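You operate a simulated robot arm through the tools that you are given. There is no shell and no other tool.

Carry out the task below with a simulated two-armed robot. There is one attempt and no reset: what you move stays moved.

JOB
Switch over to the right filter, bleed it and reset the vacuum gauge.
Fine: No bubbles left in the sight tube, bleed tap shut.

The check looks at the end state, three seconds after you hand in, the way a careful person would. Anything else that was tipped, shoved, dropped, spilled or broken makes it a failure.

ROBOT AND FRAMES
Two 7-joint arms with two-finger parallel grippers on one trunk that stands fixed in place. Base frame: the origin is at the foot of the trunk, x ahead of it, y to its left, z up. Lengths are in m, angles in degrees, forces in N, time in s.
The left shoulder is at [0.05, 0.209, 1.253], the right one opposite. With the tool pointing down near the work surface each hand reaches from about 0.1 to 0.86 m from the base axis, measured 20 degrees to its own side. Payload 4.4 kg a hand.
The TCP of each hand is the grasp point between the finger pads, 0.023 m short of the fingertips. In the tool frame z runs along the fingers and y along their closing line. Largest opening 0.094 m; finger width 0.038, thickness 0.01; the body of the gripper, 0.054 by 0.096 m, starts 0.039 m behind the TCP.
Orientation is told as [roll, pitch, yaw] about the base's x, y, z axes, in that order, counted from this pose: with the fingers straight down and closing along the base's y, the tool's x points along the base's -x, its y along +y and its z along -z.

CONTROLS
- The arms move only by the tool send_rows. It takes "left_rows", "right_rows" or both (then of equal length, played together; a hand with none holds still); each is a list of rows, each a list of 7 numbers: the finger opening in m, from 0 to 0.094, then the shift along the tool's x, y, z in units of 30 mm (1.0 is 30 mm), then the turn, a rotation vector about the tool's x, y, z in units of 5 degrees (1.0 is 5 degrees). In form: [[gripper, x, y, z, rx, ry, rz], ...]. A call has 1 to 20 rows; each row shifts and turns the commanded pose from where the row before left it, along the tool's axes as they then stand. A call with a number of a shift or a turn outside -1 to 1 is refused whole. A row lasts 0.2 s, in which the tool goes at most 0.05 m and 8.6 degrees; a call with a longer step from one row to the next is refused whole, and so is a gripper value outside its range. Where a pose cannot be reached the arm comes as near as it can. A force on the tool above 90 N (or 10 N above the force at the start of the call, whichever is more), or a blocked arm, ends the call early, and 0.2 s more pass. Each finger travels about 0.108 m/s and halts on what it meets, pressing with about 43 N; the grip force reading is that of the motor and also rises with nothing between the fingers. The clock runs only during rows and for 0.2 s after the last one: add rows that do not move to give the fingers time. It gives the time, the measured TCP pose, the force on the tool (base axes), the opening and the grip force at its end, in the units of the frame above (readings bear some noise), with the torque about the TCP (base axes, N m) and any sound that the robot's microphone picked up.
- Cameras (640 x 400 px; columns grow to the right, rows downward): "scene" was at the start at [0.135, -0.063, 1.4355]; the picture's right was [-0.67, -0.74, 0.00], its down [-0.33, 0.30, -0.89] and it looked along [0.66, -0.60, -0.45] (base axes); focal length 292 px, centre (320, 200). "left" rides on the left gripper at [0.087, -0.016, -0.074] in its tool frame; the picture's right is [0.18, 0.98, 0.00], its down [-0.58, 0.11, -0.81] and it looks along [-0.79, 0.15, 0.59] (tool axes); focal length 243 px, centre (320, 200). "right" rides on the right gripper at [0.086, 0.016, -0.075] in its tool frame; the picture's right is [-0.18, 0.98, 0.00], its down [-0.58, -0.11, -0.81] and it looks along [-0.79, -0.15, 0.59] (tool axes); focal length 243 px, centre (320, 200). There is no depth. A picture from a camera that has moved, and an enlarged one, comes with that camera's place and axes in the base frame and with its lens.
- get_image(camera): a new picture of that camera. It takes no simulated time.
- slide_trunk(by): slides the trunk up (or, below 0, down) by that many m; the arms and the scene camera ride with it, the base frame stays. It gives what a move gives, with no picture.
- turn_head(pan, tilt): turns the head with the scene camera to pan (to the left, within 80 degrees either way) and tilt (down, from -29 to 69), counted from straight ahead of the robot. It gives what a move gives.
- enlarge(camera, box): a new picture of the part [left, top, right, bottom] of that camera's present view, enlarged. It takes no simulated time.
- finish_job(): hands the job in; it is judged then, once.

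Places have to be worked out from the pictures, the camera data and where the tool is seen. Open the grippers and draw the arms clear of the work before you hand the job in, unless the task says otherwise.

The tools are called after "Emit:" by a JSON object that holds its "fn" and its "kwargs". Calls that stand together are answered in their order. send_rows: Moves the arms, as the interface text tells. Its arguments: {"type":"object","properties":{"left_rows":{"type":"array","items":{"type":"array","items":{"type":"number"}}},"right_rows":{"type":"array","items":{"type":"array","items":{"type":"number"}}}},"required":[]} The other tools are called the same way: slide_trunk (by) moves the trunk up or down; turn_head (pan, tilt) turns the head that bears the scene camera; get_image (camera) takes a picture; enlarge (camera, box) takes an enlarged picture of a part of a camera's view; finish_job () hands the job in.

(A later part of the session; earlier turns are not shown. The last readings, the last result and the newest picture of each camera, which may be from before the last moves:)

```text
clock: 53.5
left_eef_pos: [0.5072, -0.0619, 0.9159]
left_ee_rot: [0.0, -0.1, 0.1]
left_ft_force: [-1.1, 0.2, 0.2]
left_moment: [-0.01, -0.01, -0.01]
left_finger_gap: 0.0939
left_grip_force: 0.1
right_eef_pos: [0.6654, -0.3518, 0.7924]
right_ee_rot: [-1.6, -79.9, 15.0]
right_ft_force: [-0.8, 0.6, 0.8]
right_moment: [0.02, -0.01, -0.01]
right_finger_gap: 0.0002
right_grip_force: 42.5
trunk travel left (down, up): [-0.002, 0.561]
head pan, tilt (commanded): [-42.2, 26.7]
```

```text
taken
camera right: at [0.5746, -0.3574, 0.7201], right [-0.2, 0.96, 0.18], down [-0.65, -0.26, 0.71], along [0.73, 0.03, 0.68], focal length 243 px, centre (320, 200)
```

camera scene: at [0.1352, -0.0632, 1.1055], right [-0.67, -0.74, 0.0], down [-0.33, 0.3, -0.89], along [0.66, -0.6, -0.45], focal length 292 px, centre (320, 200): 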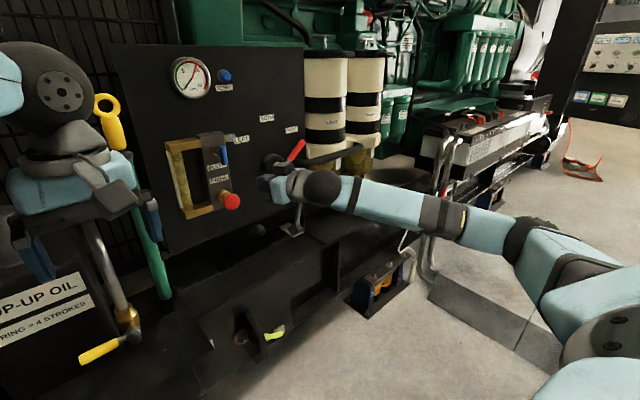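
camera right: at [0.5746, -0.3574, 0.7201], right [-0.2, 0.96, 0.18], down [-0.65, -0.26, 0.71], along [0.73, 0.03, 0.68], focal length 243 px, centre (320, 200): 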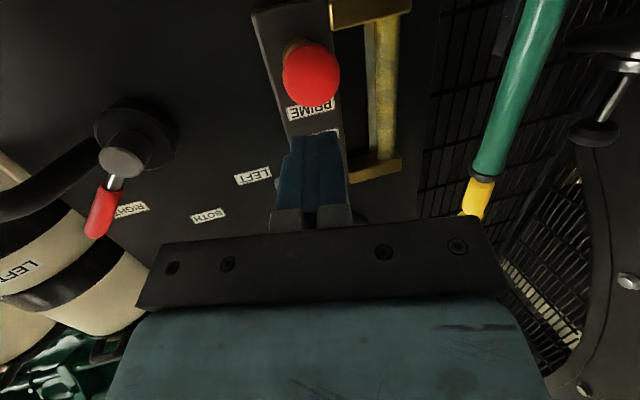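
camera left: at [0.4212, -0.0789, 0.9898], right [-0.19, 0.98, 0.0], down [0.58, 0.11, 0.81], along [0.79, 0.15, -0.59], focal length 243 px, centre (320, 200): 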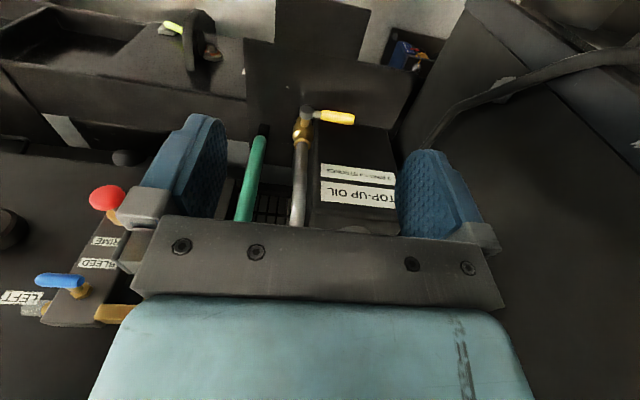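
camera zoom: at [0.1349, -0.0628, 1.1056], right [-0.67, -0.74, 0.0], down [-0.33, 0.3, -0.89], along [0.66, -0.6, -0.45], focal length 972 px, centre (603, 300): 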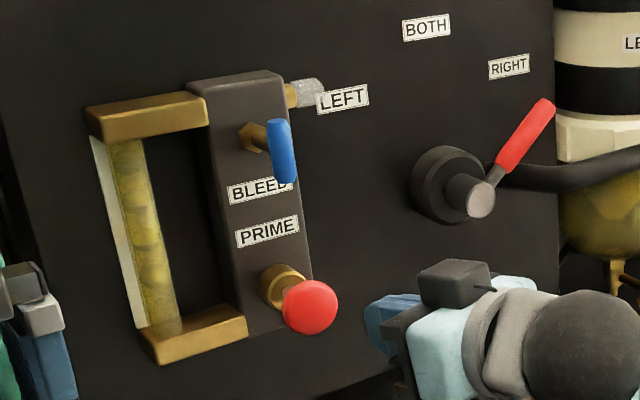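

Both cameras agree on the knob at ≈[0.757,-0.335,0.775], directly ahead of the fingers. I advance to just short of it.

Emit:
{"fn": "send_rows", "kwargs": {"right_rows": [[0.0, 0, 0, 0.7, 0, 0, 0], [0.0, 0, 0, 0.7, 0, 0, 0], [0.0, 0.1, 0, 0.5, 0, 0, 0], [0.0, 0, 0, 0, 0, 0, 0]]}}

Emit:
{"fn": "enlarge", "kwargs": {"camera": "scene", "box": [160, 130, 310, 250]}}

Emit:
{"fn": "get_image", "kwargs": {"camera": "right"}}

```text
clock: 54.5
left_eef_pos: [0.5081, -0.0626, 0.9167]
left_ee_rot: [0.0, 0.0, 0.1]
left_ft_force: [0.1, -0.4, 0.2]
left_moment: [0.03, -0.01, 0.02]
left_finger_gap: 0.094
left_grip_force: 0.1
right_eef_pos: [0.7204, -0.3416, 0.7814]
right_ee_rot: [-1.6, -79.8, 15.2]
right_ft_force: [0.2, -0.5, -0.7]
right_moment: [0.03, 0.01, 0.01]
right_finger_gap: 0.0
right_grip_force: 42.4
trunk travel left (down, up): [-0.002, 0.561]
head pan, tilt (commanded): [-42.2, 26.7]
```

```text
3.33 times, centred on (235, 190) of scene
camera zoom: at [0.1351, -0.063, 1.1055], right [-0.67, -0.74, 0.0], down [-0.33, 0.3, -0.89], along [0.66, -0.6, -0.45], focal length 972 px, centre (603, 233)
```

zoom: 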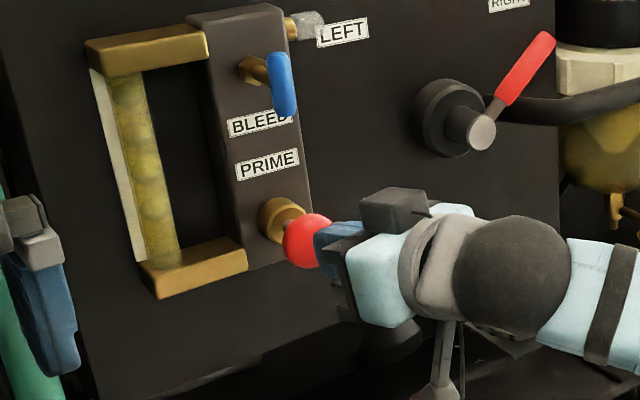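

```text
taken
camera right: at [0.6303, -0.3461, 0.7086], right [-0.2, 0.96, 0.18], down [-0.65, -0.26, 0.71], along [0.73, 0.03, 0.68], focal length 243 px, centre (320, 200)
```

right: 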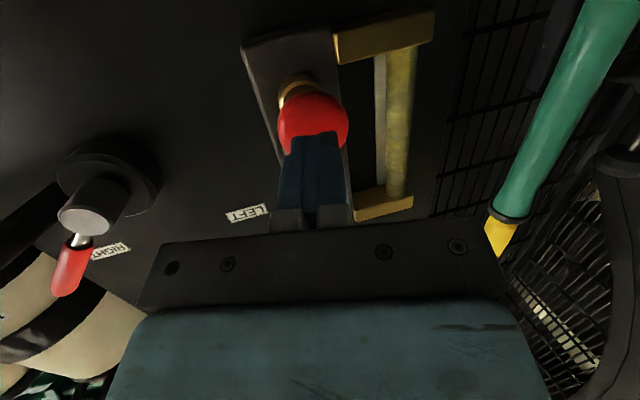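

Fingers are squarely in front of the knob. I press along +x in 6 mm steps.

Emit:
{"fn": "send_rows", "kwargs": {"right_rows": [[0.0, -0.0335, -0.046, 0.192, 0, 0, 0], [0.0, -0.0335, -0.046, 0.192, 0, 0, 0], [0.0, -0.0335, -0.046, 0.192, 0, 0, 0], [0.0, -0.0335, -0.046, 0.192, 0, 0, 0]]}}

Emit:
{"fn": "enlarge", "kwargs": {"camera": "scene", "box": [160, 130, 310, 250]}}

```text
clock: 55.5
left_eef_pos: [0.5083, -0.0622, 0.9166]
left_ee_rot: [0.0, -0.1, 0.1]
left_ft_force: [-0.9, -0.1, 0.4]
left_moment: [-0.01, -0.01, -0.03]
left_finger_gap: 0.0942
left_grip_force: 0.0
right_eef_pos: [0.7435, -0.341, 0.7804]
right_ee_rot: [-1.5, -80.0, 15.0]
right_ft_force: [-6.7, 0.2, -2.4]
right_moment: [0.01, 0.0, 0.02]
right_finger_gap: 0.0001
right_grip_force: 42.4
trunk travel left (down, up): [-0.002, 0.561]
head pan, tilt (commanded): [-42.2, 26.7]
```

```text
3.33 times, centred on (235, 190) of scene
camera zoom: at [0.1348, -0.063, 1.1055], right [-0.67, -0.74, 0.0], down [-0.33, 0.3, -0.89], along [0.66, -0.6, -0.45], focal length 972 px, centre (603, 233)
```

zoom: 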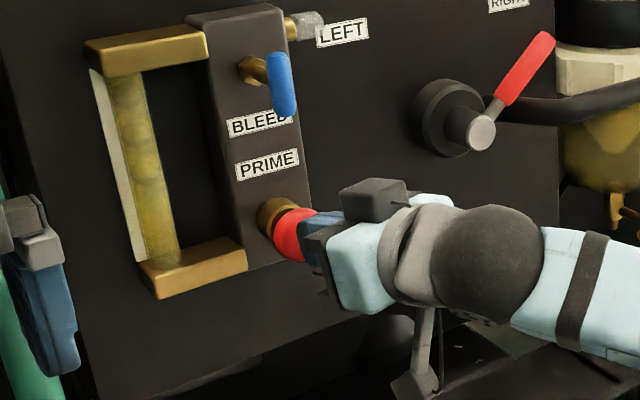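

Spring force ~7 N, the knob moves in and the lower bubbles already shift. I continue the stroke toward the end.

Emit:
{"fn": "send_rows", "kwargs": {"right_rows": [[0.0, -0.0335, -0.046, 0.192, 0, 0, 0], [0.0, -0.0335, -0.046, 0.192, 0, 0, 0], [0.0, 0, 0, 0, 0, 0, 0]]}}

Emit:
{"fn": "enlarge", "kwargs": {"camera": "scene", "box": [160, 130, 310, 250]}}

```text
clock: 56.4
left_eef_pos: [0.5061, -0.064, 0.9182]
left_ee_rot: [0.0, -0.3, 0.1]
left_ft_force: [0.1, 0.2, -0.8]
left_moment: [0.06, -0.01, 0.01]
left_finger_gap: 0.0939
left_grip_force: 0.1
right_eef_pos: [0.7531, -0.3404, 0.78]
right_ee_rot: [-1.5, -80.0, 15.0]
right_ft_force: [-65.2, -3.8, -10.2]
right_moment: [0.04, -0.3, -0.26]
right_finger_gap: 0.0
right_grip_force: 42.2
trunk travel left (down, up): [-0.002, 0.561]
head pan, tilt (commanded): [-42.2, 26.7]
```

```text
3.33 times, centred on (235, 190) of scene
camera zoom: at [0.1318, -0.0638, 1.1059], right [-0.67, -0.74, 0.0], down [-0.33, 0.3, -0.89], along [0.66, -0.6, -0.45], focal length 972 px, centre (603, 233)
```

zoom: 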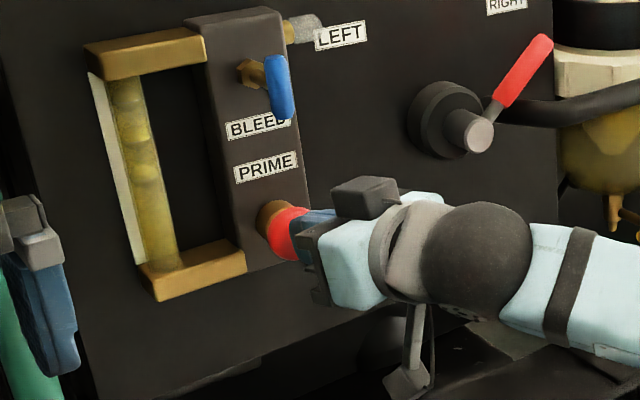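

Bottomed out at TCP x≈0.752 (65 N, I'll stop short of that next time); the lower bubbles are gone. I release by drawing back 28 mm and look at knob return and bubbles.

Emit:
{"fn": "send_rows", "kwargs": {"right_rows": [[0.0, 0.0531, 0.073, -0.3035, 0, 0, 0], [0.0, 0.0531, 0.073, -0.3035, 0, 0, 0], [0.0, 0.0531, 0.073, -0.3035, 0, 0, 0], [0.0, 0, 0, 0, 0, 0, 0], [0.0, 0, 0, 0, 0, 0, 0]]}}

Emit:
{"fn": "enlarge", "kwargs": {"camera": "scene", "box": [160, 130, 310, 250]}}

```text
clock: 57.5
left_eef_pos: [0.5087, -0.0625, 0.9164]
left_ee_rot: [0.0, 0.0, 0.0]
left_ft_force: [-0.1, 0.1, 0.4]
left_moment: [-0.02, -0.01, 0.0]
left_finger_gap: 0.094
left_grip_force: 0.0
right_eef_pos: [0.7292, -0.3405, 0.7801]
right_ee_rot: [-1.6, -79.9, 14.9]
right_ft_force: [-0.7, 0.1, -0.8]
right_moment: [-0.02, -0.01, 0.0]
right_finger_gap: 0.0
right_grip_force: 42.5
trunk travel left (down, up): [-0.002, 0.561]
head pan, tilt (commanded): [-42.2, 26.7]
```

```text
3.33 times, centred on (235, 190) of scene
camera zoom: at [0.1351, -0.063, 1.1055], right [-0.67, -0.74, 0.0], down [-0.33, 0.3, -0.89], along [0.66, -0.6, -0.45], focal length 972 px, centre (603, 233)
```

zoom: 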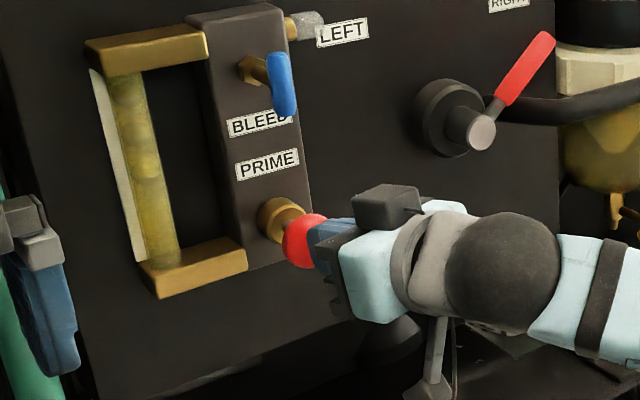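

The knob sprang back and bubbles have decreased. I do another full stroke (to x≈0.7515) and release, then zoom on the tube.

Emit:
{"fn": "send_rows", "kwargs": {"right_rows": [[0.0, -0.0436, -0.0599, 0.2492, 0, 0, 0], [0.0, -0.0436, -0.0599, 0.2492, 0, 0, 0], [0.0, -0.0436, -0.0599, 0.2492, 0, 0, 0], [0.0, 0, 0, 0, 0, 0, 0], [0.0, 0.0436, 0.0599, -0.2492, 0, 0, 0], [0.0, 0.0436, 0.0599, -0.2492, 0, 0, 0], [0.0, 0.0436, 0.0599, -0.2492, 0, 0, 0], [0.0, 0, 0, 0, 0, 0, 0], [0.0, 0, 0, 0, 0, 0, 0]]}}

Emit:
{"fn": "enlarge", "kwargs": {"camera": "scene", "box": [170, 140, 230, 225]}}

Emit:
{"fn": "enlarge", "kwargs": {"camera": "scene", "box": [160, 130, 310, 250]}}

```text
clock: 59.5
left_eef_pos: [0.5066, -0.0629, 0.9158]
left_ee_rot: [0.0, 0.0, 0.2]
left_ft_force: [0.9, 0.8, -0.1]
left_moment: [-0.02, 0.02, 0.02]
left_finger_gap: 0.094
left_grip_force: 0.1
right_eef_pos: [0.7272, -0.3401, 0.7816]
right_ee_rot: [-1.6, -80.0, 15.1]
right_ft_force: [0.4, 0.0, 0.2]
right_moment: [-0.02, -0.03, -0.01]
right_finger_gap: 0.0
right_grip_force: 42.3
trunk travel left (down, up): [-0.002, 0.561]
head pan, tilt (commanded): [-42.2, 26.7]
```

```text
4.71 times, centred on (200, 182) of scene
camera zoom: at [0.1351, -0.063, 1.1055], right [-0.67, -0.74, 0.0], down [-0.33, 0.3, -0.89], along [0.66, -0.6, -0.45], focal length 1372 px, centre (885, 282)
```

zoom: 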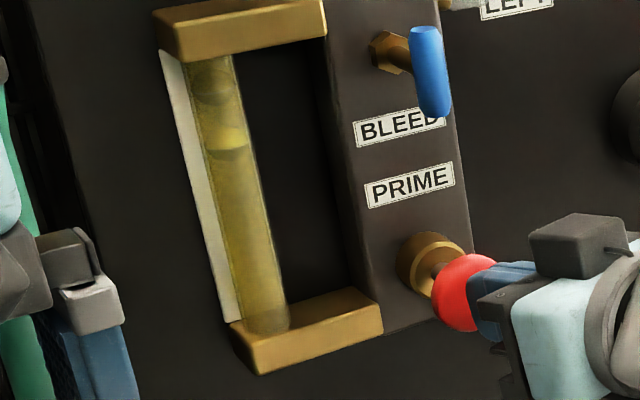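

```text
3.33 times, centred on (235, 190) of scene
camera zoom: at [0.1351, -0.063, 1.1055], right [-0.67, -0.74, 0.0], down [-0.33, 0.3, -0.89], along [0.66, -0.6, -0.45], focal length 972 px, centre (603, 233)
```

zoom: 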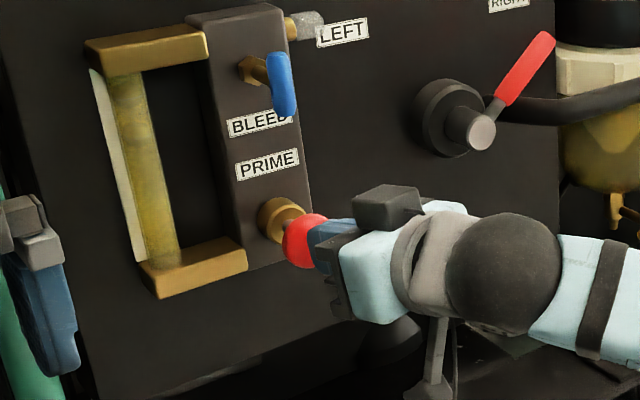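

Two bubbles remain near the top of the tube. I do another stroke.

Emit:
{"fn": "send_rows", "kwargs": {"right_rows": [[0.0, -0.0436, -0.0599, 0.2492, 0, 0, 0], [0.0, -0.0436, -0.0599, 0.2492, 0, 0, 0], [0.0, -0.0436, -0.0599, 0.2492, 0, 0, 0], [0.0, 0, 0, 0, 0, 0, 0], [0.0, 0.0436, 0.0599, -0.2492, 0, 0, 0], [0.0, 0.0436, 0.0599, -0.2492, 0, 0, 0], [0.0, 0.0436, 0.0599, -0.2492, 0, 0, 0], [0.0, 0, 0, 0, 0, 0, 0], [0.0, 0, 0, 0, 0, 0, 0]]}}

Emit:
{"fn": "enlarge", "kwargs": {"camera": "scene", "box": [170, 140, 230, 225]}}

```text
clock: 61.5
left_eef_pos: [0.507, -0.0633, 0.9169]
left_ee_rot: [-0.1, 0.0, 0.1]
left_ft_force: [1.0, 0.1, 0.4]
left_moment: [0.03, 0.0, 0.03]
left_finger_gap: 0.094
left_grip_force: 0.1
right_eef_pos: [0.7273, -0.3395, 0.7812]
right_ee_rot: [-1.6, -79.9, 15.0]
right_ft_force: [0.0, 1.0, 0.5]
right_moment: [0.02, -0.03, -0.03]
right_finger_gap: 0.0001
right_grip_force: 43.0
trunk travel left (down, up): [-0.002, 0.561]
head pan, tilt (commanded): [-42.2, 26.7]
```

```text
4.71 times, centred on (200, 182) of scene
camera zoom: at [0.1351, -0.063, 1.1055], right [-0.67, -0.74, 0.0], down [-0.33, 0.3, -0.89], along [0.66, -0.6, -0.45], focal length 1372 px, centre (885, 282)
```

zoom: 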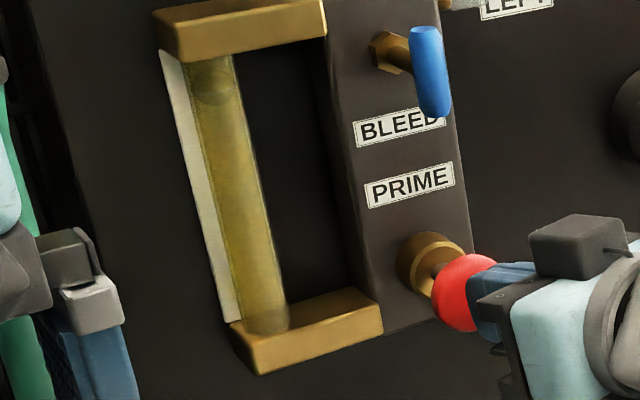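

One faint bubble remains at the top. Another stroke.

Emit:
{"fn": "send_rows", "kwargs": {"right_rows": [[0.0, -0.0436, -0.0599, 0.2492, 0, 0, 0], [0.0, -0.0436, -0.0599, 0.2492, 0, 0, 0], [0.0, -0.0436, -0.0599, 0.2492, 0, 0, 0], [0.0, 0, 0, 0, 0, 0, 0], [0.0, 0.0436, 0.0599, -0.2492, 0, 0, 0], [0.0, 0.0436, 0.0599, -0.2492, 0, 0, 0], [0.0, 0.0436, 0.0599, -0.2492, 0, 0, 0], [0.0, 0, 0, 0, 0, 0, 0], [0.0, 0, 0, 0, 0, 0, 0]]}}

Emit:
{"fn": "enlarge", "kwargs": {"camera": "scene", "box": [170, 140, 230, 225]}}

Emit:
{"fn": "enlarge", "kwargs": {"camera": "scene", "box": [180, 145, 205, 185]}}

```text
clock: 63.5
left_eef_pos: [0.5078, -0.063, 0.9163]
left_ee_rot: [0.0, 0.1, 0.1]
left_ft_force: [0.5, -0.1, -0.1]
left_moment: [0.02, -0.01, 0.05]
left_finger_gap: 0.0941
left_grip_force: 0.1
right_eef_pos: [0.7275, -0.3398, 0.781]
right_ee_rot: [-1.5, -79.9, 15.0]
right_ft_force: [0.1, -0.1, 0.0]
right_moment: [0.0, -0.01, 0.03]
right_finger_gap: 0.0
right_grip_force: 42.4
trunk travel left (down, up): [-0.002, 0.561]
head pan, tilt (commanded): [-42.2, 26.7]
```

```text
4.71 times, centred on (200, 182) of scene
camera zoom: at [0.1351, -0.063, 1.1055], right [-0.67, -0.74, 0.0], down [-0.33, 0.3, -0.89], along [0.66, -0.6, -0.45], focal length 1372 px, centre (885, 282)
```

zoom: 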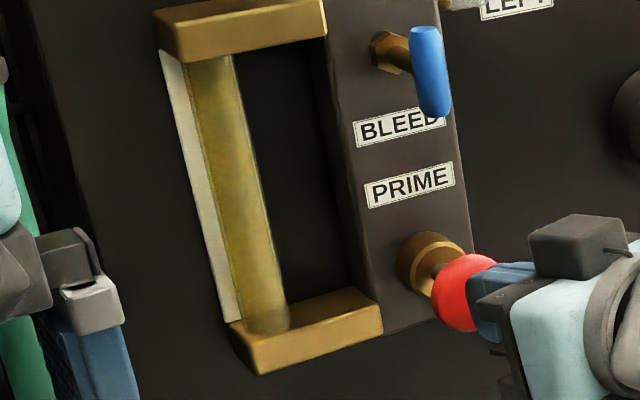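

```text
10.00 times, centred on (192, 165) of scene
camera zoom: at [0.1351, -0.063, 1.1055], right [-0.67, -0.74, 0.0], down [-0.33, 0.3, -0.89], along [0.66, -0.6, -0.45], focal length 2916 px, centre (1595, 550)
```

zoom: 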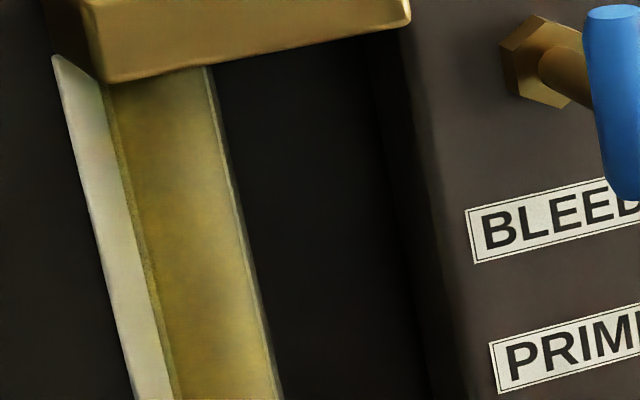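

The tube looks clear. I check it from below with the right camera and the rest of the scene before moving away.

Emit:
{"fn": "enlarge", "kwargs": {"camera": "right", "box": [330, 0, 450, 230]}}

Emit:
{"fn": "enlarge", "kwargs": {"camera": "scene", "box": [180, 180, 205, 220]}}

Emit:
{"fn": "enlarge", "kwargs": {"camera": "scene", "box": [140, 50, 320, 260]}}

```text
1.74 times, centred on (390, 115) of right
camera zoom: at [0.6372, -0.3446, 0.7083], right [-0.2, 0.96, 0.18], down [-0.65, -0.26, 0.71], along [0.74, 0.03, 0.68], focal length 422 px, centre (198, 348)
```

zoom: 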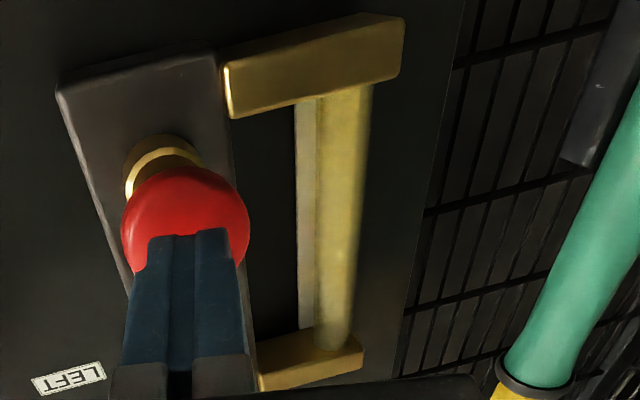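

```text
10.00 times, centred on (192, 200) of scene
camera zoom: at [0.1351, -0.063, 1.1055], right [-0.67, -0.74, 0.0], down [-0.33, 0.3, -0.89], along [0.66, -0.6, -0.45], focal length 2916 px, centre (1595, 200)
```

zoom: 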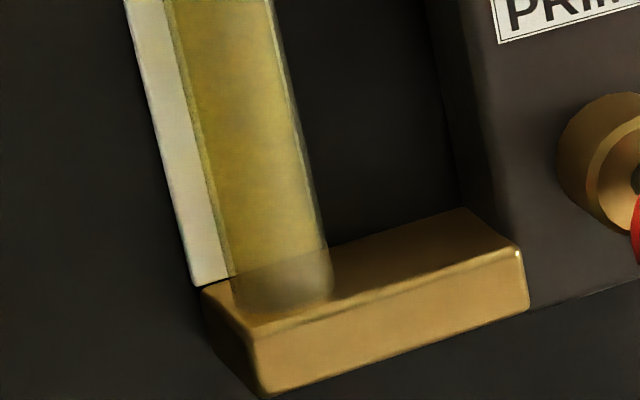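

```text
1.90 times, centred on (230, 155) of scene
camera zoom: at [0.1351, -0.063, 1.1055], right [-0.67, -0.74, 0.0], down [-0.33, 0.3, -0.89], along [0.66, -0.6, -0.45], focal length 556 px, centre (491, 286)
```

zoom: 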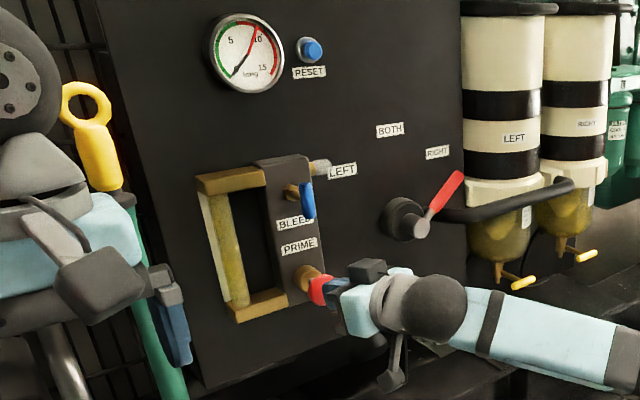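

The sight tube is clear from both directions. Now I retreat from the knob and go to the lower right of the (vertical) bleed T-bar to turn it back clockwise by pushing its lower half left and up.

Emit:
{"fn": "send_rows", "kwargs": {"right_rows": [[0.0, 0, 0, -0.6, 0, 0, 0], [0.0, 0, 0, -0.6, 0, 0, 0], [0.0, -0.953, -0.373, -0.111, 0, 0, 0], [0.0, -0.953, -0.373, -0.111, 0, 0, 0], [0.0, -0.953, -0.373, -0.111, 0, 0, 0], [0.0, 0, 0, 0, 0, 0, 0]]}}

Emit:
{"fn": "enlarge", "kwargs": {"camera": "scene", "box": [160, 110, 310, 230]}}

Emit:
{"fn": "get_image", "kwargs": {"camera": "right"}}

```text
clock: 65.0
left_eef_pos: [0.5077, -0.0635, 0.9168]
left_ee_rot: [0.0, 0.0, 0.2]
left_ft_force: [-0.2, 0.3, -0.5]
left_moment: [-0.03, 0.03, 0.0]
left_finger_gap: 0.0941
left_grip_force: 0.0
right_eef_pos: [0.7044, -0.3759, 0.8746]
right_ee_rot: [-1.6, -79.9, 15.0]
right_ft_force: [0.4, -0.4, -0.5]
right_moment: [0.02, -0.01, 0.01]
right_finger_gap: 0.0
right_grip_force: 42.3
trunk travel left (down, up): [-0.002, 0.561]
head pan, tilt (commanded): [-42.2, 26.7]
```

```text
3.33 times, centred on (235, 170) of scene
camera zoom: at [0.1351, -0.063, 1.1055], right [-0.67, -0.74, 0.0], down [-0.33, 0.3, -0.89], along [0.66, -0.6, -0.45], focal length 972 px, centre (603, 300)
```

zoom: 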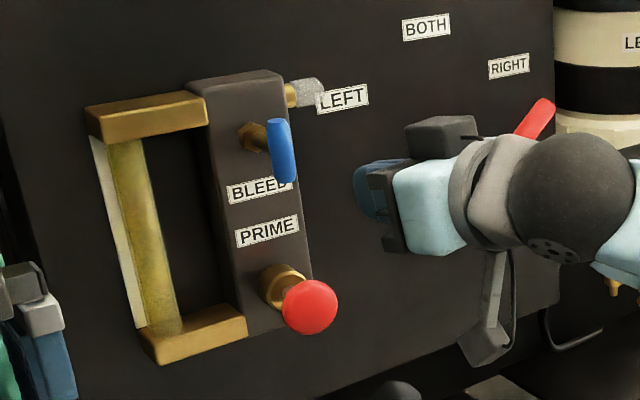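

```text
taken
camera right: at [0.6141, -0.3817, 0.8014], right [-0.2, 0.96, 0.18], down [-0.65, -0.26, 0.71], along [0.74, 0.03, 0.68], focal length 243 px, centre (320, 200)
```

right: 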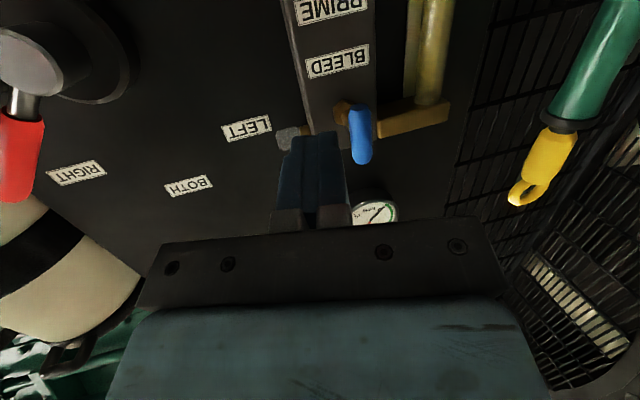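

Fingers are to the right of the bar. I shift 4 mm further right for clearance and advance 60 mm so they stand beside the bar's lower half.

Emit:
{"fn": "send_rows", "kwargs": {"right_rows": [[0.0, 0, -0.13, 0.5, 0, 0, 0], [0.0, 0, 0, 0.5, 0, 0, 0], [0.0, 0, 0, 0.5, 0, 0, 0], [0.0, 0, 0, 0.5, 0, 0, 0], [0.0, 0, 0, 0, 0, 0, 0]]}}

Emit:
{"fn": "enlarge", "kwargs": {"camera": "scene", "box": [160, 110, 310, 230]}}

Emit:
{"fn": "get_image", "kwargs": {"camera": "right"}}

```text
clock: 66.2
left_eef_pos: [0.5088, -0.0623, 0.9158]
left_ee_rot: [0.0, 0.0, 0.1]
left_ft_force: [0.8, 0.2, 0.1]
left_moment: [0.01, 0.03, 0.0]
left_finger_gap: 0.0941
left_grip_force: 0.1
right_eef_pos: [0.7652, -0.3688, 0.8624]
right_ee_rot: [-1.6, -79.9, 15.0]
right_ft_force: [0.6, 0.3, 0.6]
right_moment: [-0.02, 0.01, -0.01]
right_finger_gap: 0.0
right_grip_force: 42.0
trunk travel left (down, up): [-0.002, 0.561]
head pan, tilt (commanded): [-42.2, 26.7]
```

```text
3.33 times, centred on (235, 170) of scene
camera zoom: at [0.1351, -0.0629, 1.1055], right [-0.67, -0.74, 0.0], down [-0.33, 0.3, -0.89], along [0.66, -0.6, -0.45], focal length 972 px, centre (603, 300)
```

zoom: 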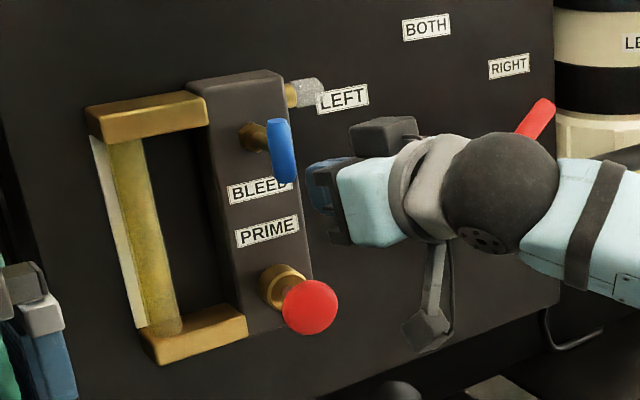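

```text
taken
camera right: at [0.674, -0.3745, 0.7896], right [-0.2, 0.96, 0.18], down [-0.65, -0.26, 0.71], along [0.74, 0.03, 0.68], focal length 243 px, centre (320, 200)
```

right: 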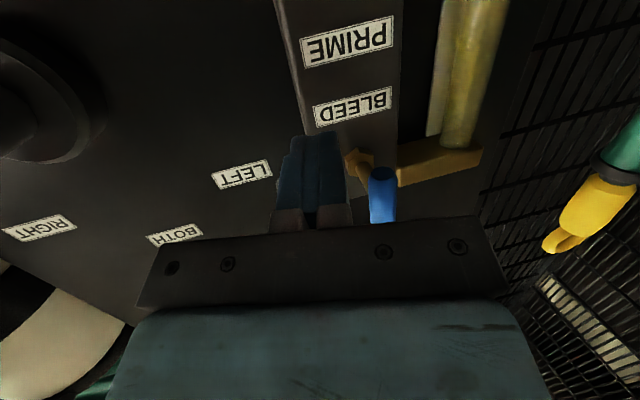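

I now push left and then up along the arc (first to about φ≈30° remaining).

Emit:
{"fn": "send_rows", "kwargs": {"right_rows": [[0.0, -0.019, 0.23, 0.052, 0, 0, 0], [0.0, -0.019, 0.23, 0.052, 0, 0, 0], [0.0, 0.05, 0.26, 0.071, 0, 0, 0], [0.0, -0.09, 0.253, 0.045, 0, 0, 0], [0.0, 0, 0, 0, 0, 0, 0]]}}

Emit:
{"fn": "enlarge", "kwargs": {"camera": "scene", "box": [160, 110, 310, 230]}}

Emit:
{"fn": "get_image", "kwargs": {"camera": "right"}}

```text
clock: 67.3
left_eef_pos: [0.507, -0.0621, 0.9159]
left_ee_rot: [0.0, -0.2, 0.1]
left_ft_force: [-0.5, 1.1, -0.2]
left_moment: [-0.01, 0.0, 0.01]
left_finger_gap: 0.0943
left_grip_force: 0.1
right_eef_pos: [0.7638, -0.3387, 0.8636]
right_ee_rot: [-1.4, -79.9, 14.8]
right_ft_force: [-7.5, -1.2, -4.5]
right_moment: [-0.02, -0.13, 0.1]
right_finger_gap: 0.0001
right_grip_force: 42.3
trunk travel left (down, up): [-0.002, 0.561]
head pan, tilt (commanded): [-42.2, 26.7]
```

```text
3.33 times, centred on (235, 170) of scene
camera zoom: at [0.1349, -0.0633, 1.1055], right [-0.67, -0.74, 0.0], down [-0.33, 0.3, -0.89], along [0.66, -0.6, -0.45], focal length 972 px, centre (603, 300)
```

zoom: 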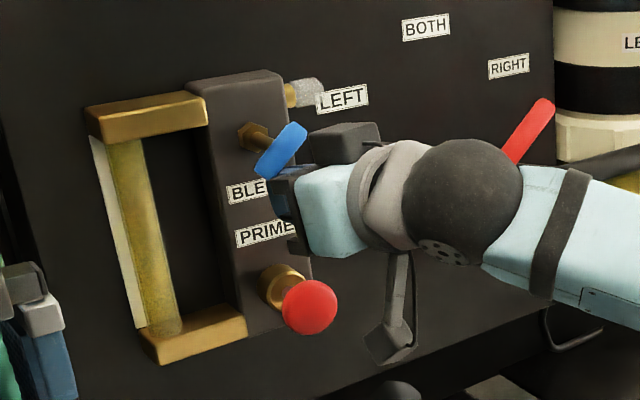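

```text
taken
camera right: at [0.6736, -0.3451, 0.7914], right [-0.2, 0.96, 0.18], down [-0.65, -0.26, 0.71], along [0.74, 0.03, 0.68], focal length 243 px, centre (320, 200)
```

right: 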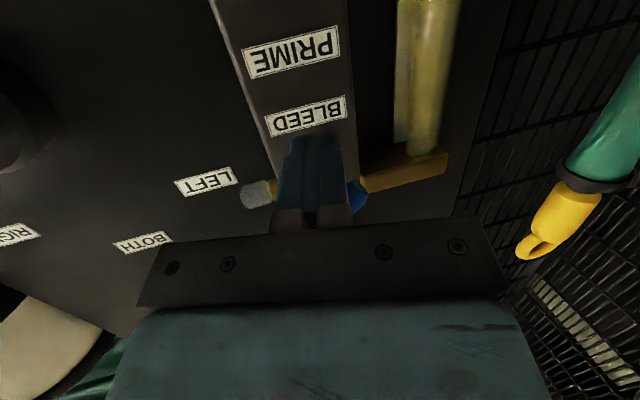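

The bar has come back to ~35°. There's some backward force (bar riding on the fingertip chamfer), so I dip 4 mm, go 8 mm deeper, and then push up along the rest of the arc.

Emit:
{"fn": "send_rows", "kwargs": {"right_rows": [[0.0, 0.131, 0, 0.023, 0, 0, 0], [0.0, -0.0447, -0.0614, 0.2556, 0, 0, 0], [0.0, -0.131, 0.05, -0.023, 0, 0, 0], [0.0, -0.1, 0.09, 0.004, 0, 0, 0], [0.0, -0.105, 0.09, 0.004, 0, 0, 0], [0.0, 0, 0, 0, 0, 0, 0]]}}

Emit:
{"fn": "enlarge", "kwargs": {"camera": "scene", "box": [160, 110, 310, 230]}}

Emit:
{"fn": "get_image", "kwargs": {"camera": "right"}}

```text
clock: 68.8
left_eef_pos: [0.5085, -0.063, 0.915]
left_ee_rot: [0.1, -0.1, 0.1]
left_ft_force: [0.2, 0.4, 0.1]
left_moment: [-0.02, 0.0, 0.01]
left_finger_gap: 0.094
left_grip_force: 0.0
right_eef_pos: [0.7712, -0.3341, 0.8682]
right_ee_rot: [-1.1, -79.7, 14.5]
right_ft_force: [-5.0, -6.3, -10.4]
right_moment: [0.19, -0.1, -0.02]
right_finger_gap: 0.0001
right_grip_force: 42.3
trunk travel left (down, up): [-0.002, 0.561]
head pan, tilt (commanded): [-42.2, 26.7]
```

```text
3.33 times, centred on (235, 170) of scene
camera zoom: at [0.1357, -0.0639, 1.1052], right [-0.67, -0.74, 0.0], down [-0.33, 0.3, -0.89], along [0.66, -0.6, -0.45], focal length 972 px, centre (603, 300)
```

zoom: 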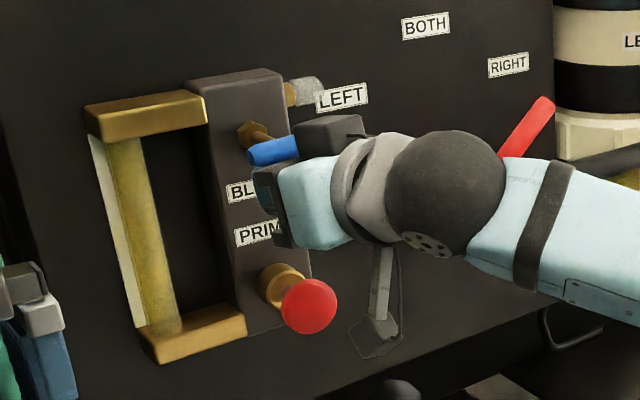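

```text
taken
camera right: at [0.6815, -0.3389, 0.7953], right [-0.2, 0.96, 0.18], down [-0.65, -0.26, 0.72], along [0.74, 0.03, 0.68], focal length 243 px, centre (320, 200)
```

right: 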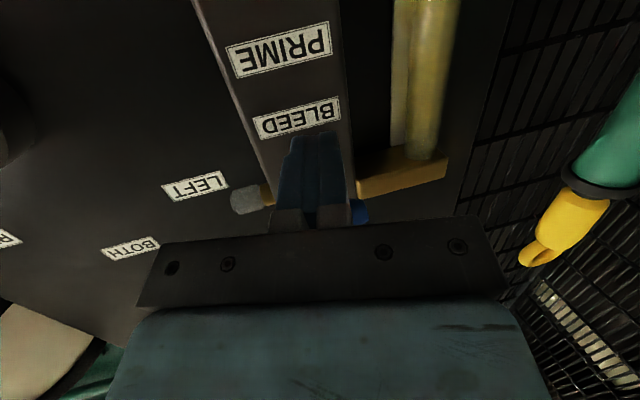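

The bar looks nearly horizontal again with ~10 N resistance. I zoom in to verify its angle.

Emit:
{"fn": "enlarge", "kwargs": {"camera": "scene", "box": [205, 125, 255, 165]}}

Emit:
{"fn": "get_image", "kwargs": {"camera": "left"}}

```text
10.00 times, centred on (230, 145) of scene
camera zoom: at [0.1357, -0.0639, 1.1052], right [-0.67, -0.74, 0.0], down [-0.33, 0.3, -0.89], along [0.66, -0.6, -0.45], focal length 2916 px, centre (1220, 750)
```

zoom: 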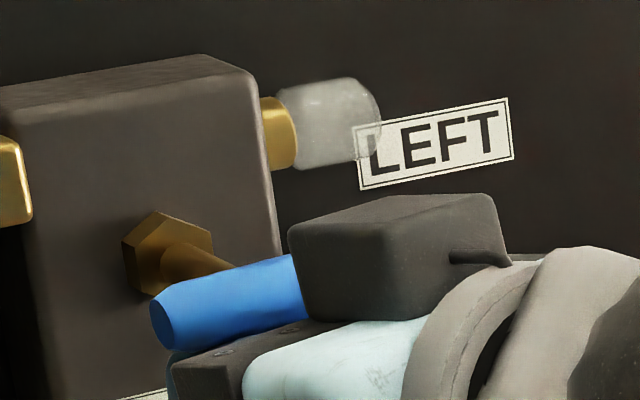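

```text
taken
camera left: at [0.4216, -0.0797, 0.9893], right [-0.19, 0.98, 0.0], down [0.58, 0.11, 0.81], along [0.79, 0.15, -0.59], focal length 243 px, centre (320, 200)
```

left: 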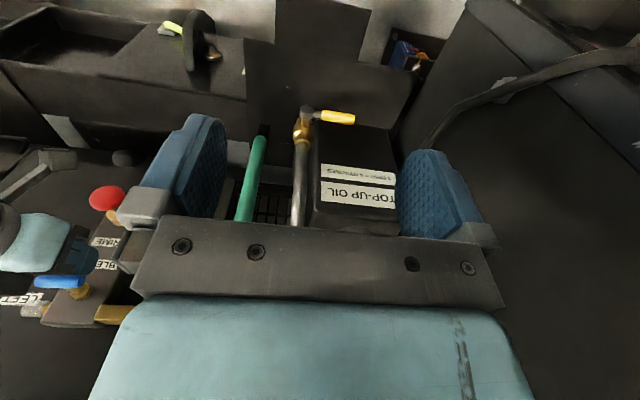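

The bar is within ~2–3° of horizontal. To be sure it's fully at its closed stop, I dip, move 11 mm left so the finger is wholly under the left half, and push up gently.

Emit:
{"fn": "send_rows", "kwargs": {"right_rows": [[0.0, 0.2, 0, 0.035, 0, 0, 0], [0.0, -0.016, 0.357, 0.083, 0, 0, 0], [0.0, 0, 0, 0, 0, 0, 0]]}}

Emit:
{"fn": "enlarge", "kwargs": {"camera": "scene", "box": [205, 125, 255, 165]}}

```text
clock: 69.5
left_eef_pos: [0.5071, -0.0621, 0.9169]
left_ee_rot: [0.0, 0.0, 0.1]
left_ft_force: [-0.1, 0.2, 0.8]
left_moment: [-0.01, -0.01, -0.02]
left_finger_gap: 0.094
left_grip_force: 0.0
right_eef_pos: [0.7715, -0.3211, 0.8648]
right_ee_rot: [-1.5, -79.9, 15.0]
right_ft_force: [0.0, -0.7, 0.5]
right_moment: [0.03, -0.03, 0.0]
right_finger_gap: 0.0
right_grip_force: 42.3
trunk travel left (down, up): [-0.002, 0.561]
head pan, tilt (commanded): [-42.2, 26.7]
```

```text
10.00 times, centred on (230, 145) of scene
camera zoom: at [0.1351, -0.063, 1.1055], right [-0.67, -0.74, 0.0], down [-0.33, 0.3, -0.89], along [0.66, -0.6, -0.45], focal length 2916 px, centre (1220, 750)
```

zoom: 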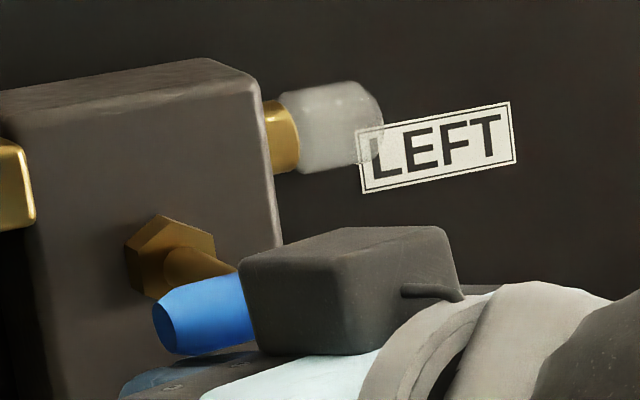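

Positioned under the left half. I push up in small increments.

Emit:
{"fn": "send_rows", "kwargs": {"right_rows": [[0.0, -0.1, 0, -0.017, 0, 0, 0], [0.0, -0.05, 0, -0.009, 0, 0, 0], [0.0, 0, 0, 0, 0, 0, 0]]}}

Emit:
{"fn": "enlarge", "kwargs": {"camera": "scene", "box": [205, 125, 255, 165]}}

```text
clock: 70.3
left_eef_pos: [0.5079, -0.063, 0.9161]
left_ee_rot: [0.0, 0.0, 0.1]
left_ft_force: [0.7, 0.0, -0.4]
left_moment: [-0.01, 0.02, -0.04]
left_finger_gap: 0.0939
left_grip_force: 0.1
right_eef_pos: [0.7723, -0.3205, 0.8675]
right_ee_rot: [-1.3, -79.8, 14.8]
right_ft_force: [-6.7, 0.6, -7.0]
right_moment: [0.08, -0.11, -0.03]
right_finger_gap: 0.0001
right_grip_force: 42.2
trunk travel left (down, up): [-0.002, 0.561]
head pan, tilt (commanded): [-42.2, 26.7]
```

```text
10.00 times, centred on (230, 145) of scene
camera zoom: at [0.1353, -0.0633, 1.1054], right [-0.67, -0.74, 0.0], down [-0.33, 0.3, -0.89], along [0.66, -0.6, -0.45], focal length 2916 px, centre (1220, 750)
```

zoom: 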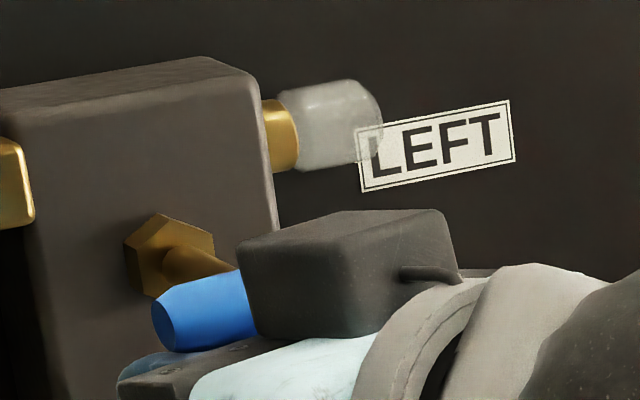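

About 7 N resistance and the bar barely moves: it seems at the stop. One slightly firmer push to confirm, then back down and off.

Emit:
{"fn": "send_rows", "kwargs": {"right_rows": [[0.0, -0.05, 0, -0.009, 0, 0, 0], [0.0, 0, 0, 0, 0, 0, 0]]}}

Emit:
{"fn": "enlarge", "kwargs": {"camera": "scene", "box": [205, 125, 255, 165]}}

```text
clock: 71.0
left_eef_pos: [0.509, -0.0633, 0.9159]
left_ee_rot: [0.0, 0.0, 0.1]
left_ft_force: [-0.1, 0.3, 0.3]
left_moment: [0.01, 0.03, 0.04]
left_finger_gap: 0.0941
left_grip_force: 0.0
right_eef_pos: [0.7708, -0.321, 0.8675]
right_ee_rot: [-1.1, -79.7, 14.6]
right_ft_force: [-14.1, 2.7, -17.8]
right_moment: [0.17, -0.34, -0.15]
right_finger_gap: 0.0001
right_grip_force: 42.4
trunk travel left (down, up): [-0.002, 0.561]
head pan, tilt (commanded): [-42.2, 26.7]
```

```text
10.00 times, centred on (230, 145) of scene
camera zoom: at [0.1357, -0.0635, 1.1052], right [-0.67, -0.74, 0.0], down [-0.33, 0.3, -0.89], along [0.66, -0.6, -0.45], focal length 2916 px, centre (1220, 750)
```

zoom: 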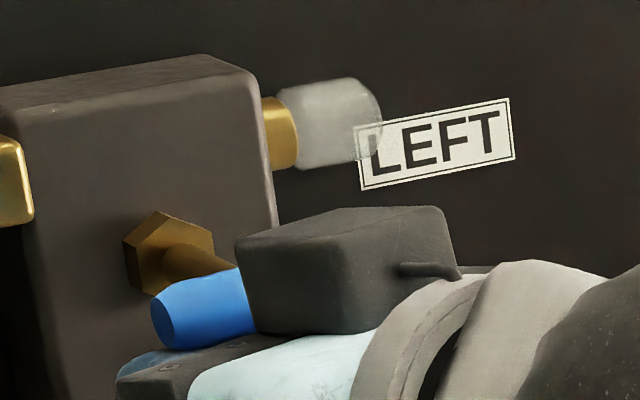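

Resistance rises to 18 N with no motion, so the tap is at its shut stop. I lower the fingers off the bar and draw back along the tool axis.

Emit:
{"fn": "send_rows", "kwargs": {"right_rows": [[0.0, 0.35, 0, 0.06, 0, 0, 0], [0.0, 0, 0, -0.8, 0, 0, 0], [0.0, 0, 0, -0.8, 0, 0, 0], [0.0, 0, 0, -0.8, 0, 0, 0], [0.0, 0, -0.5, -0.6, 0, 0, 0], [0.0, 0, -0.5, 0, 0, 0, 0]]}}

Emit:
{"fn": "enlarge", "kwargs": {"camera": "scene", "box": [205, 125, 255, 165]}}

Emit:
{"fn": "enlarge", "kwargs": {"camera": "scene", "box": [140, 50, 320, 240]}}

Emit:
{"fn": "enlarge", "kwargs": {"camera": "left", "box": [0, 150, 160, 340]}}

```text
clock: 72.3
left_eef_pos: [0.5068, -0.0618, 0.9161]
left_ee_rot: [-0.1, 0.1, 0.2]
left_ft_force: [0.7, -0.8, -0.3]
left_moment: [-0.01, 0.0, -0.01]
left_finger_gap: 0.094
left_grip_force: 0.1
right_eef_pos: [0.6905, -0.3696, 0.8744]
right_ee_rot: [-1.5, -79.9, 14.9]
right_ft_force: [0.9, -0.3, -0.2]
right_moment: [0.03, 0.03, -0.01]
right_finger_gap: 0.0
right_grip_force: 42.5
trunk travel left (down, up): [-0.002, 0.561]
head pan, tilt (commanded): [-42.2, 26.7]
```

```text
10.00 times, centred on (230, 145) of scene
camera zoom: at [0.135, -0.0631, 1.1055], right [-0.67, -0.74, 0.0], down [-0.33, 0.3, -0.89], along [0.66, -0.6, -0.45], focal length 2916 px, centre (1220, 750)
```

zoom: 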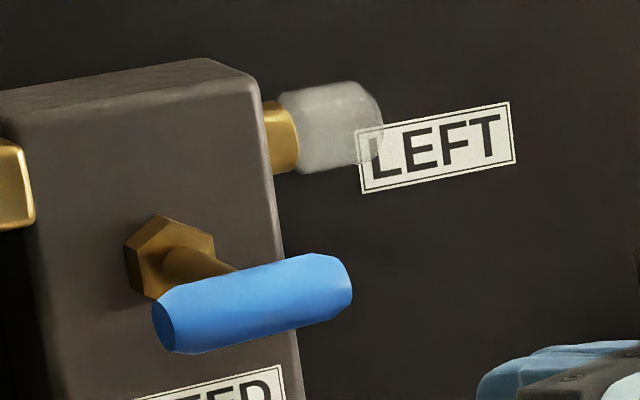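

```text
2.11 times, centred on (230, 145) of scene
camera zoom: at [0.135, -0.0631, 1.1055], right [-0.67, -0.74, 0.0], down [-0.33, 0.3, -0.89], along [0.66, -0.6, -0.45], focal length 614 px, centre (510, 316)
```

zoom: 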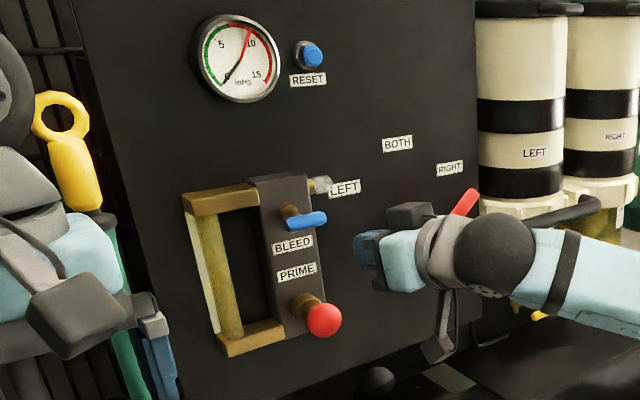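

```text
2.11 times, centred on (80, 245) of left
camera zoom: at [0.4211, -0.079, 0.9899], right [-0.19, 0.98, 0.0], down [0.58, 0.11, 0.81], along [0.79, 0.15, -0.59], focal length 511 px, centre (825, 105)
```

zoom: 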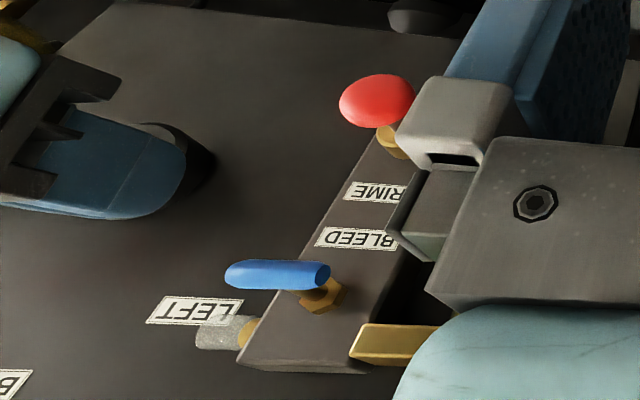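

The bar matches its initial shut position exactly in both cameras. Next is the gauge RESET button at ≈[0.825,-0.395,1.059]: I move up in front of it at standoff.

Emit:
{"fn": "send_rows", "kwargs": {"right_rows": [[0.0, -0.954, -0.17, -0.207, 0, 0, 0], [0.0, -0.954, -0.17, -0.207, 0, 0, 0], [0.0, -0.954, -0.17, -0.207, 0, 0, 0], [0.0, -0.954, -0.17, -0.207, 0, 0, 0], [0.0, -0.954, -0.17, -0.207, 0, 0, 0], [0.0, -0.954, -0.17, -0.207, 0, 0, 0], [0.0, 0, 0, 0, 0, 0, 0]]}}

Emit:
{"fn": "enlarge", "kwargs": {"camera": "scene", "box": [140, 40, 340, 160]}}

Emit:
{"fn": "get_image", "kwargs": {"camera": "right"}}

Emit:
{"fn": "enlarge", "kwargs": {"camera": "scene", "box": [165, 130, 235, 230]}}

```text
clock: 74.0
left_eef_pos: [0.5087, -0.0623, 0.9165]
left_ee_rot: [0.0, -0.1, 0.1]
left_ft_force: [-0.7, -0.1, -0.5]
left_moment: [0.02, 0.03, -0.03]
left_finger_gap: 0.0938
left_grip_force: 0.2
right_eef_pos: [0.6948, -0.4006, 1.0508]
right_ee_rot: [-1.5, -79.9, 15.1]
right_ft_force: [0.4, -0.4, 0.3]
right_moment: [0.0, -0.02, -0.05]
right_finger_gap: 0.0001
right_grip_force: 42.5
trunk travel left (down, up): [-0.002, 0.561]
head pan, tilt (commanded): [-42.2, 26.7]
```

```text
3.20 times, centred on (240, 100) of scene
camera zoom: at [0.1351, -0.0631, 1.1055], right [-0.67, -0.74, 0.0], down [-0.33, 0.3, -0.89], along [0.66, -0.6, -0.45], focal length 933 px, centre (576, 520)
```

zoom: 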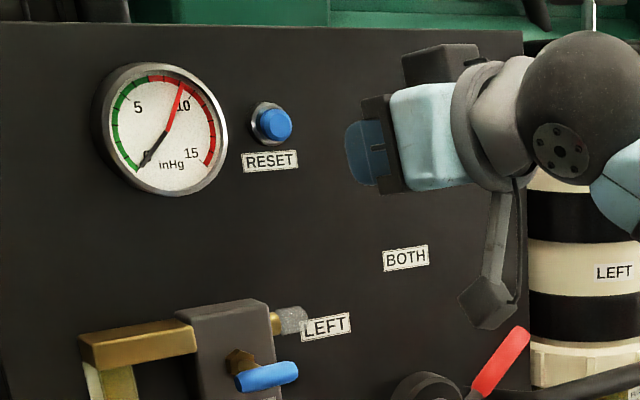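

```text
taken
camera right: at [0.6047, -0.406, 0.9775], right [-0.2, 0.96, 0.18], down [-0.65, -0.26, 0.71], along [0.74, 0.03, 0.68], focal length 243 px, centre (320, 200)
```

right: 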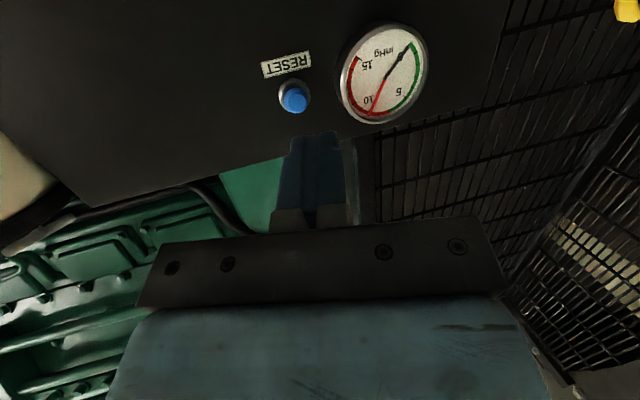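

```text
4.00 times, centred on (200, 180) of scene
camera zoom: at [0.1351, -0.0631, 1.1055], right [-0.67, -0.74, 0.0], down [-0.33, 0.3, -0.89], along [0.66, -0.6, -0.45], focal length 1166 px, centre (800, 280)
```

zoom: 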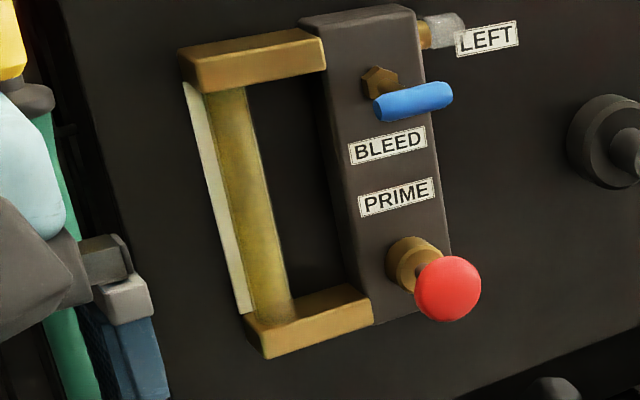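

The sight tube is clear and the bleed bar horizontal. Button triangulates to [0.829,-0.396,1.058]; I lower 4 mm and advance along +x to ~14 mm in front of it.

Emit:
{"fn": "send_rows", "kwargs": {"right_rows": [[0.0, -0.0061, -0.1884, 0.8068, 0, 0, 0], [0.0, -0.1371, -0.1884, 0.7838, 0, 0, 0], [0.0, -0.1371, -0.1884, 0.7838, 0, 0, 0], [0.0, -0.137, -0.188, 0.783, 0, 0, 0], [0.0, 0, 0, 0, 0, 0, 0]]}}

Emit:
{"fn": "enlarge", "kwargs": {"camera": "scene", "box": [140, 40, 340, 160]}}

Emit:
{"fn": "get_image", "kwargs": {"camera": "right"}}

```text
clock: 75.2
left_eef_pos: [0.5073, -0.0622, 0.9159]
left_ee_rot: [0.0, 0.1, 0.1]
left_ft_force: [0.3, -0.8, -1.8]
left_moment: [-0.02, 0.0, -0.01]
left_finger_gap: 0.0941
left_grip_force: 0.0
right_eef_pos: [0.7917, -0.4011, 1.0463]
right_ee_rot: [-1.7, -79.9, 15.1]
right_ft_force: [-0.4, 0.5, -0.1]
right_moment: [0.02, 0.01, -0.02]
right_finger_gap: 0.0
right_grip_force: 42.2
trunk travel left (down, up): [-0.002, 0.561]
head pan, tilt (commanded): [-42.2, 26.7]
```

```text
3.20 times, centred on (240, 100) of scene
camera zoom: at [0.1351, -0.0629, 1.1055], right [-0.67, -0.74, 0.0], down [-0.33, 0.3, -0.89], along [0.66, -0.6, -0.45], focal length 933 px, centre (576, 520)
```

zoom: 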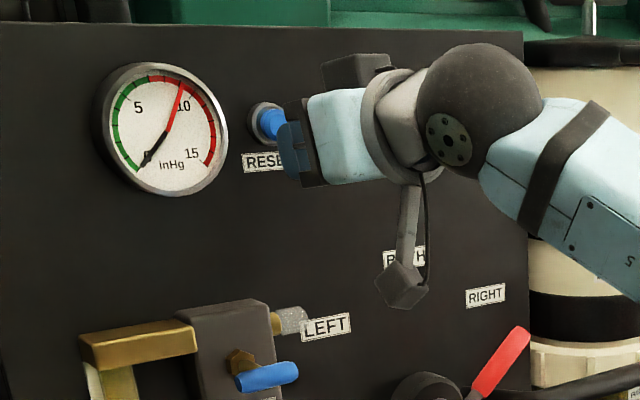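

```text
taken
camera right: at [0.7014, -0.4056, 0.9726], right [-0.2, 0.96, 0.18], down [-0.65, -0.26, 0.71], along [0.74, 0.03, 0.68], focal length 243 px, centre (320, 200)
```

right: 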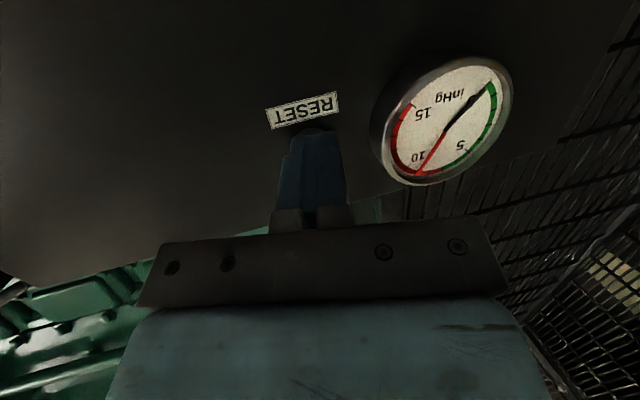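

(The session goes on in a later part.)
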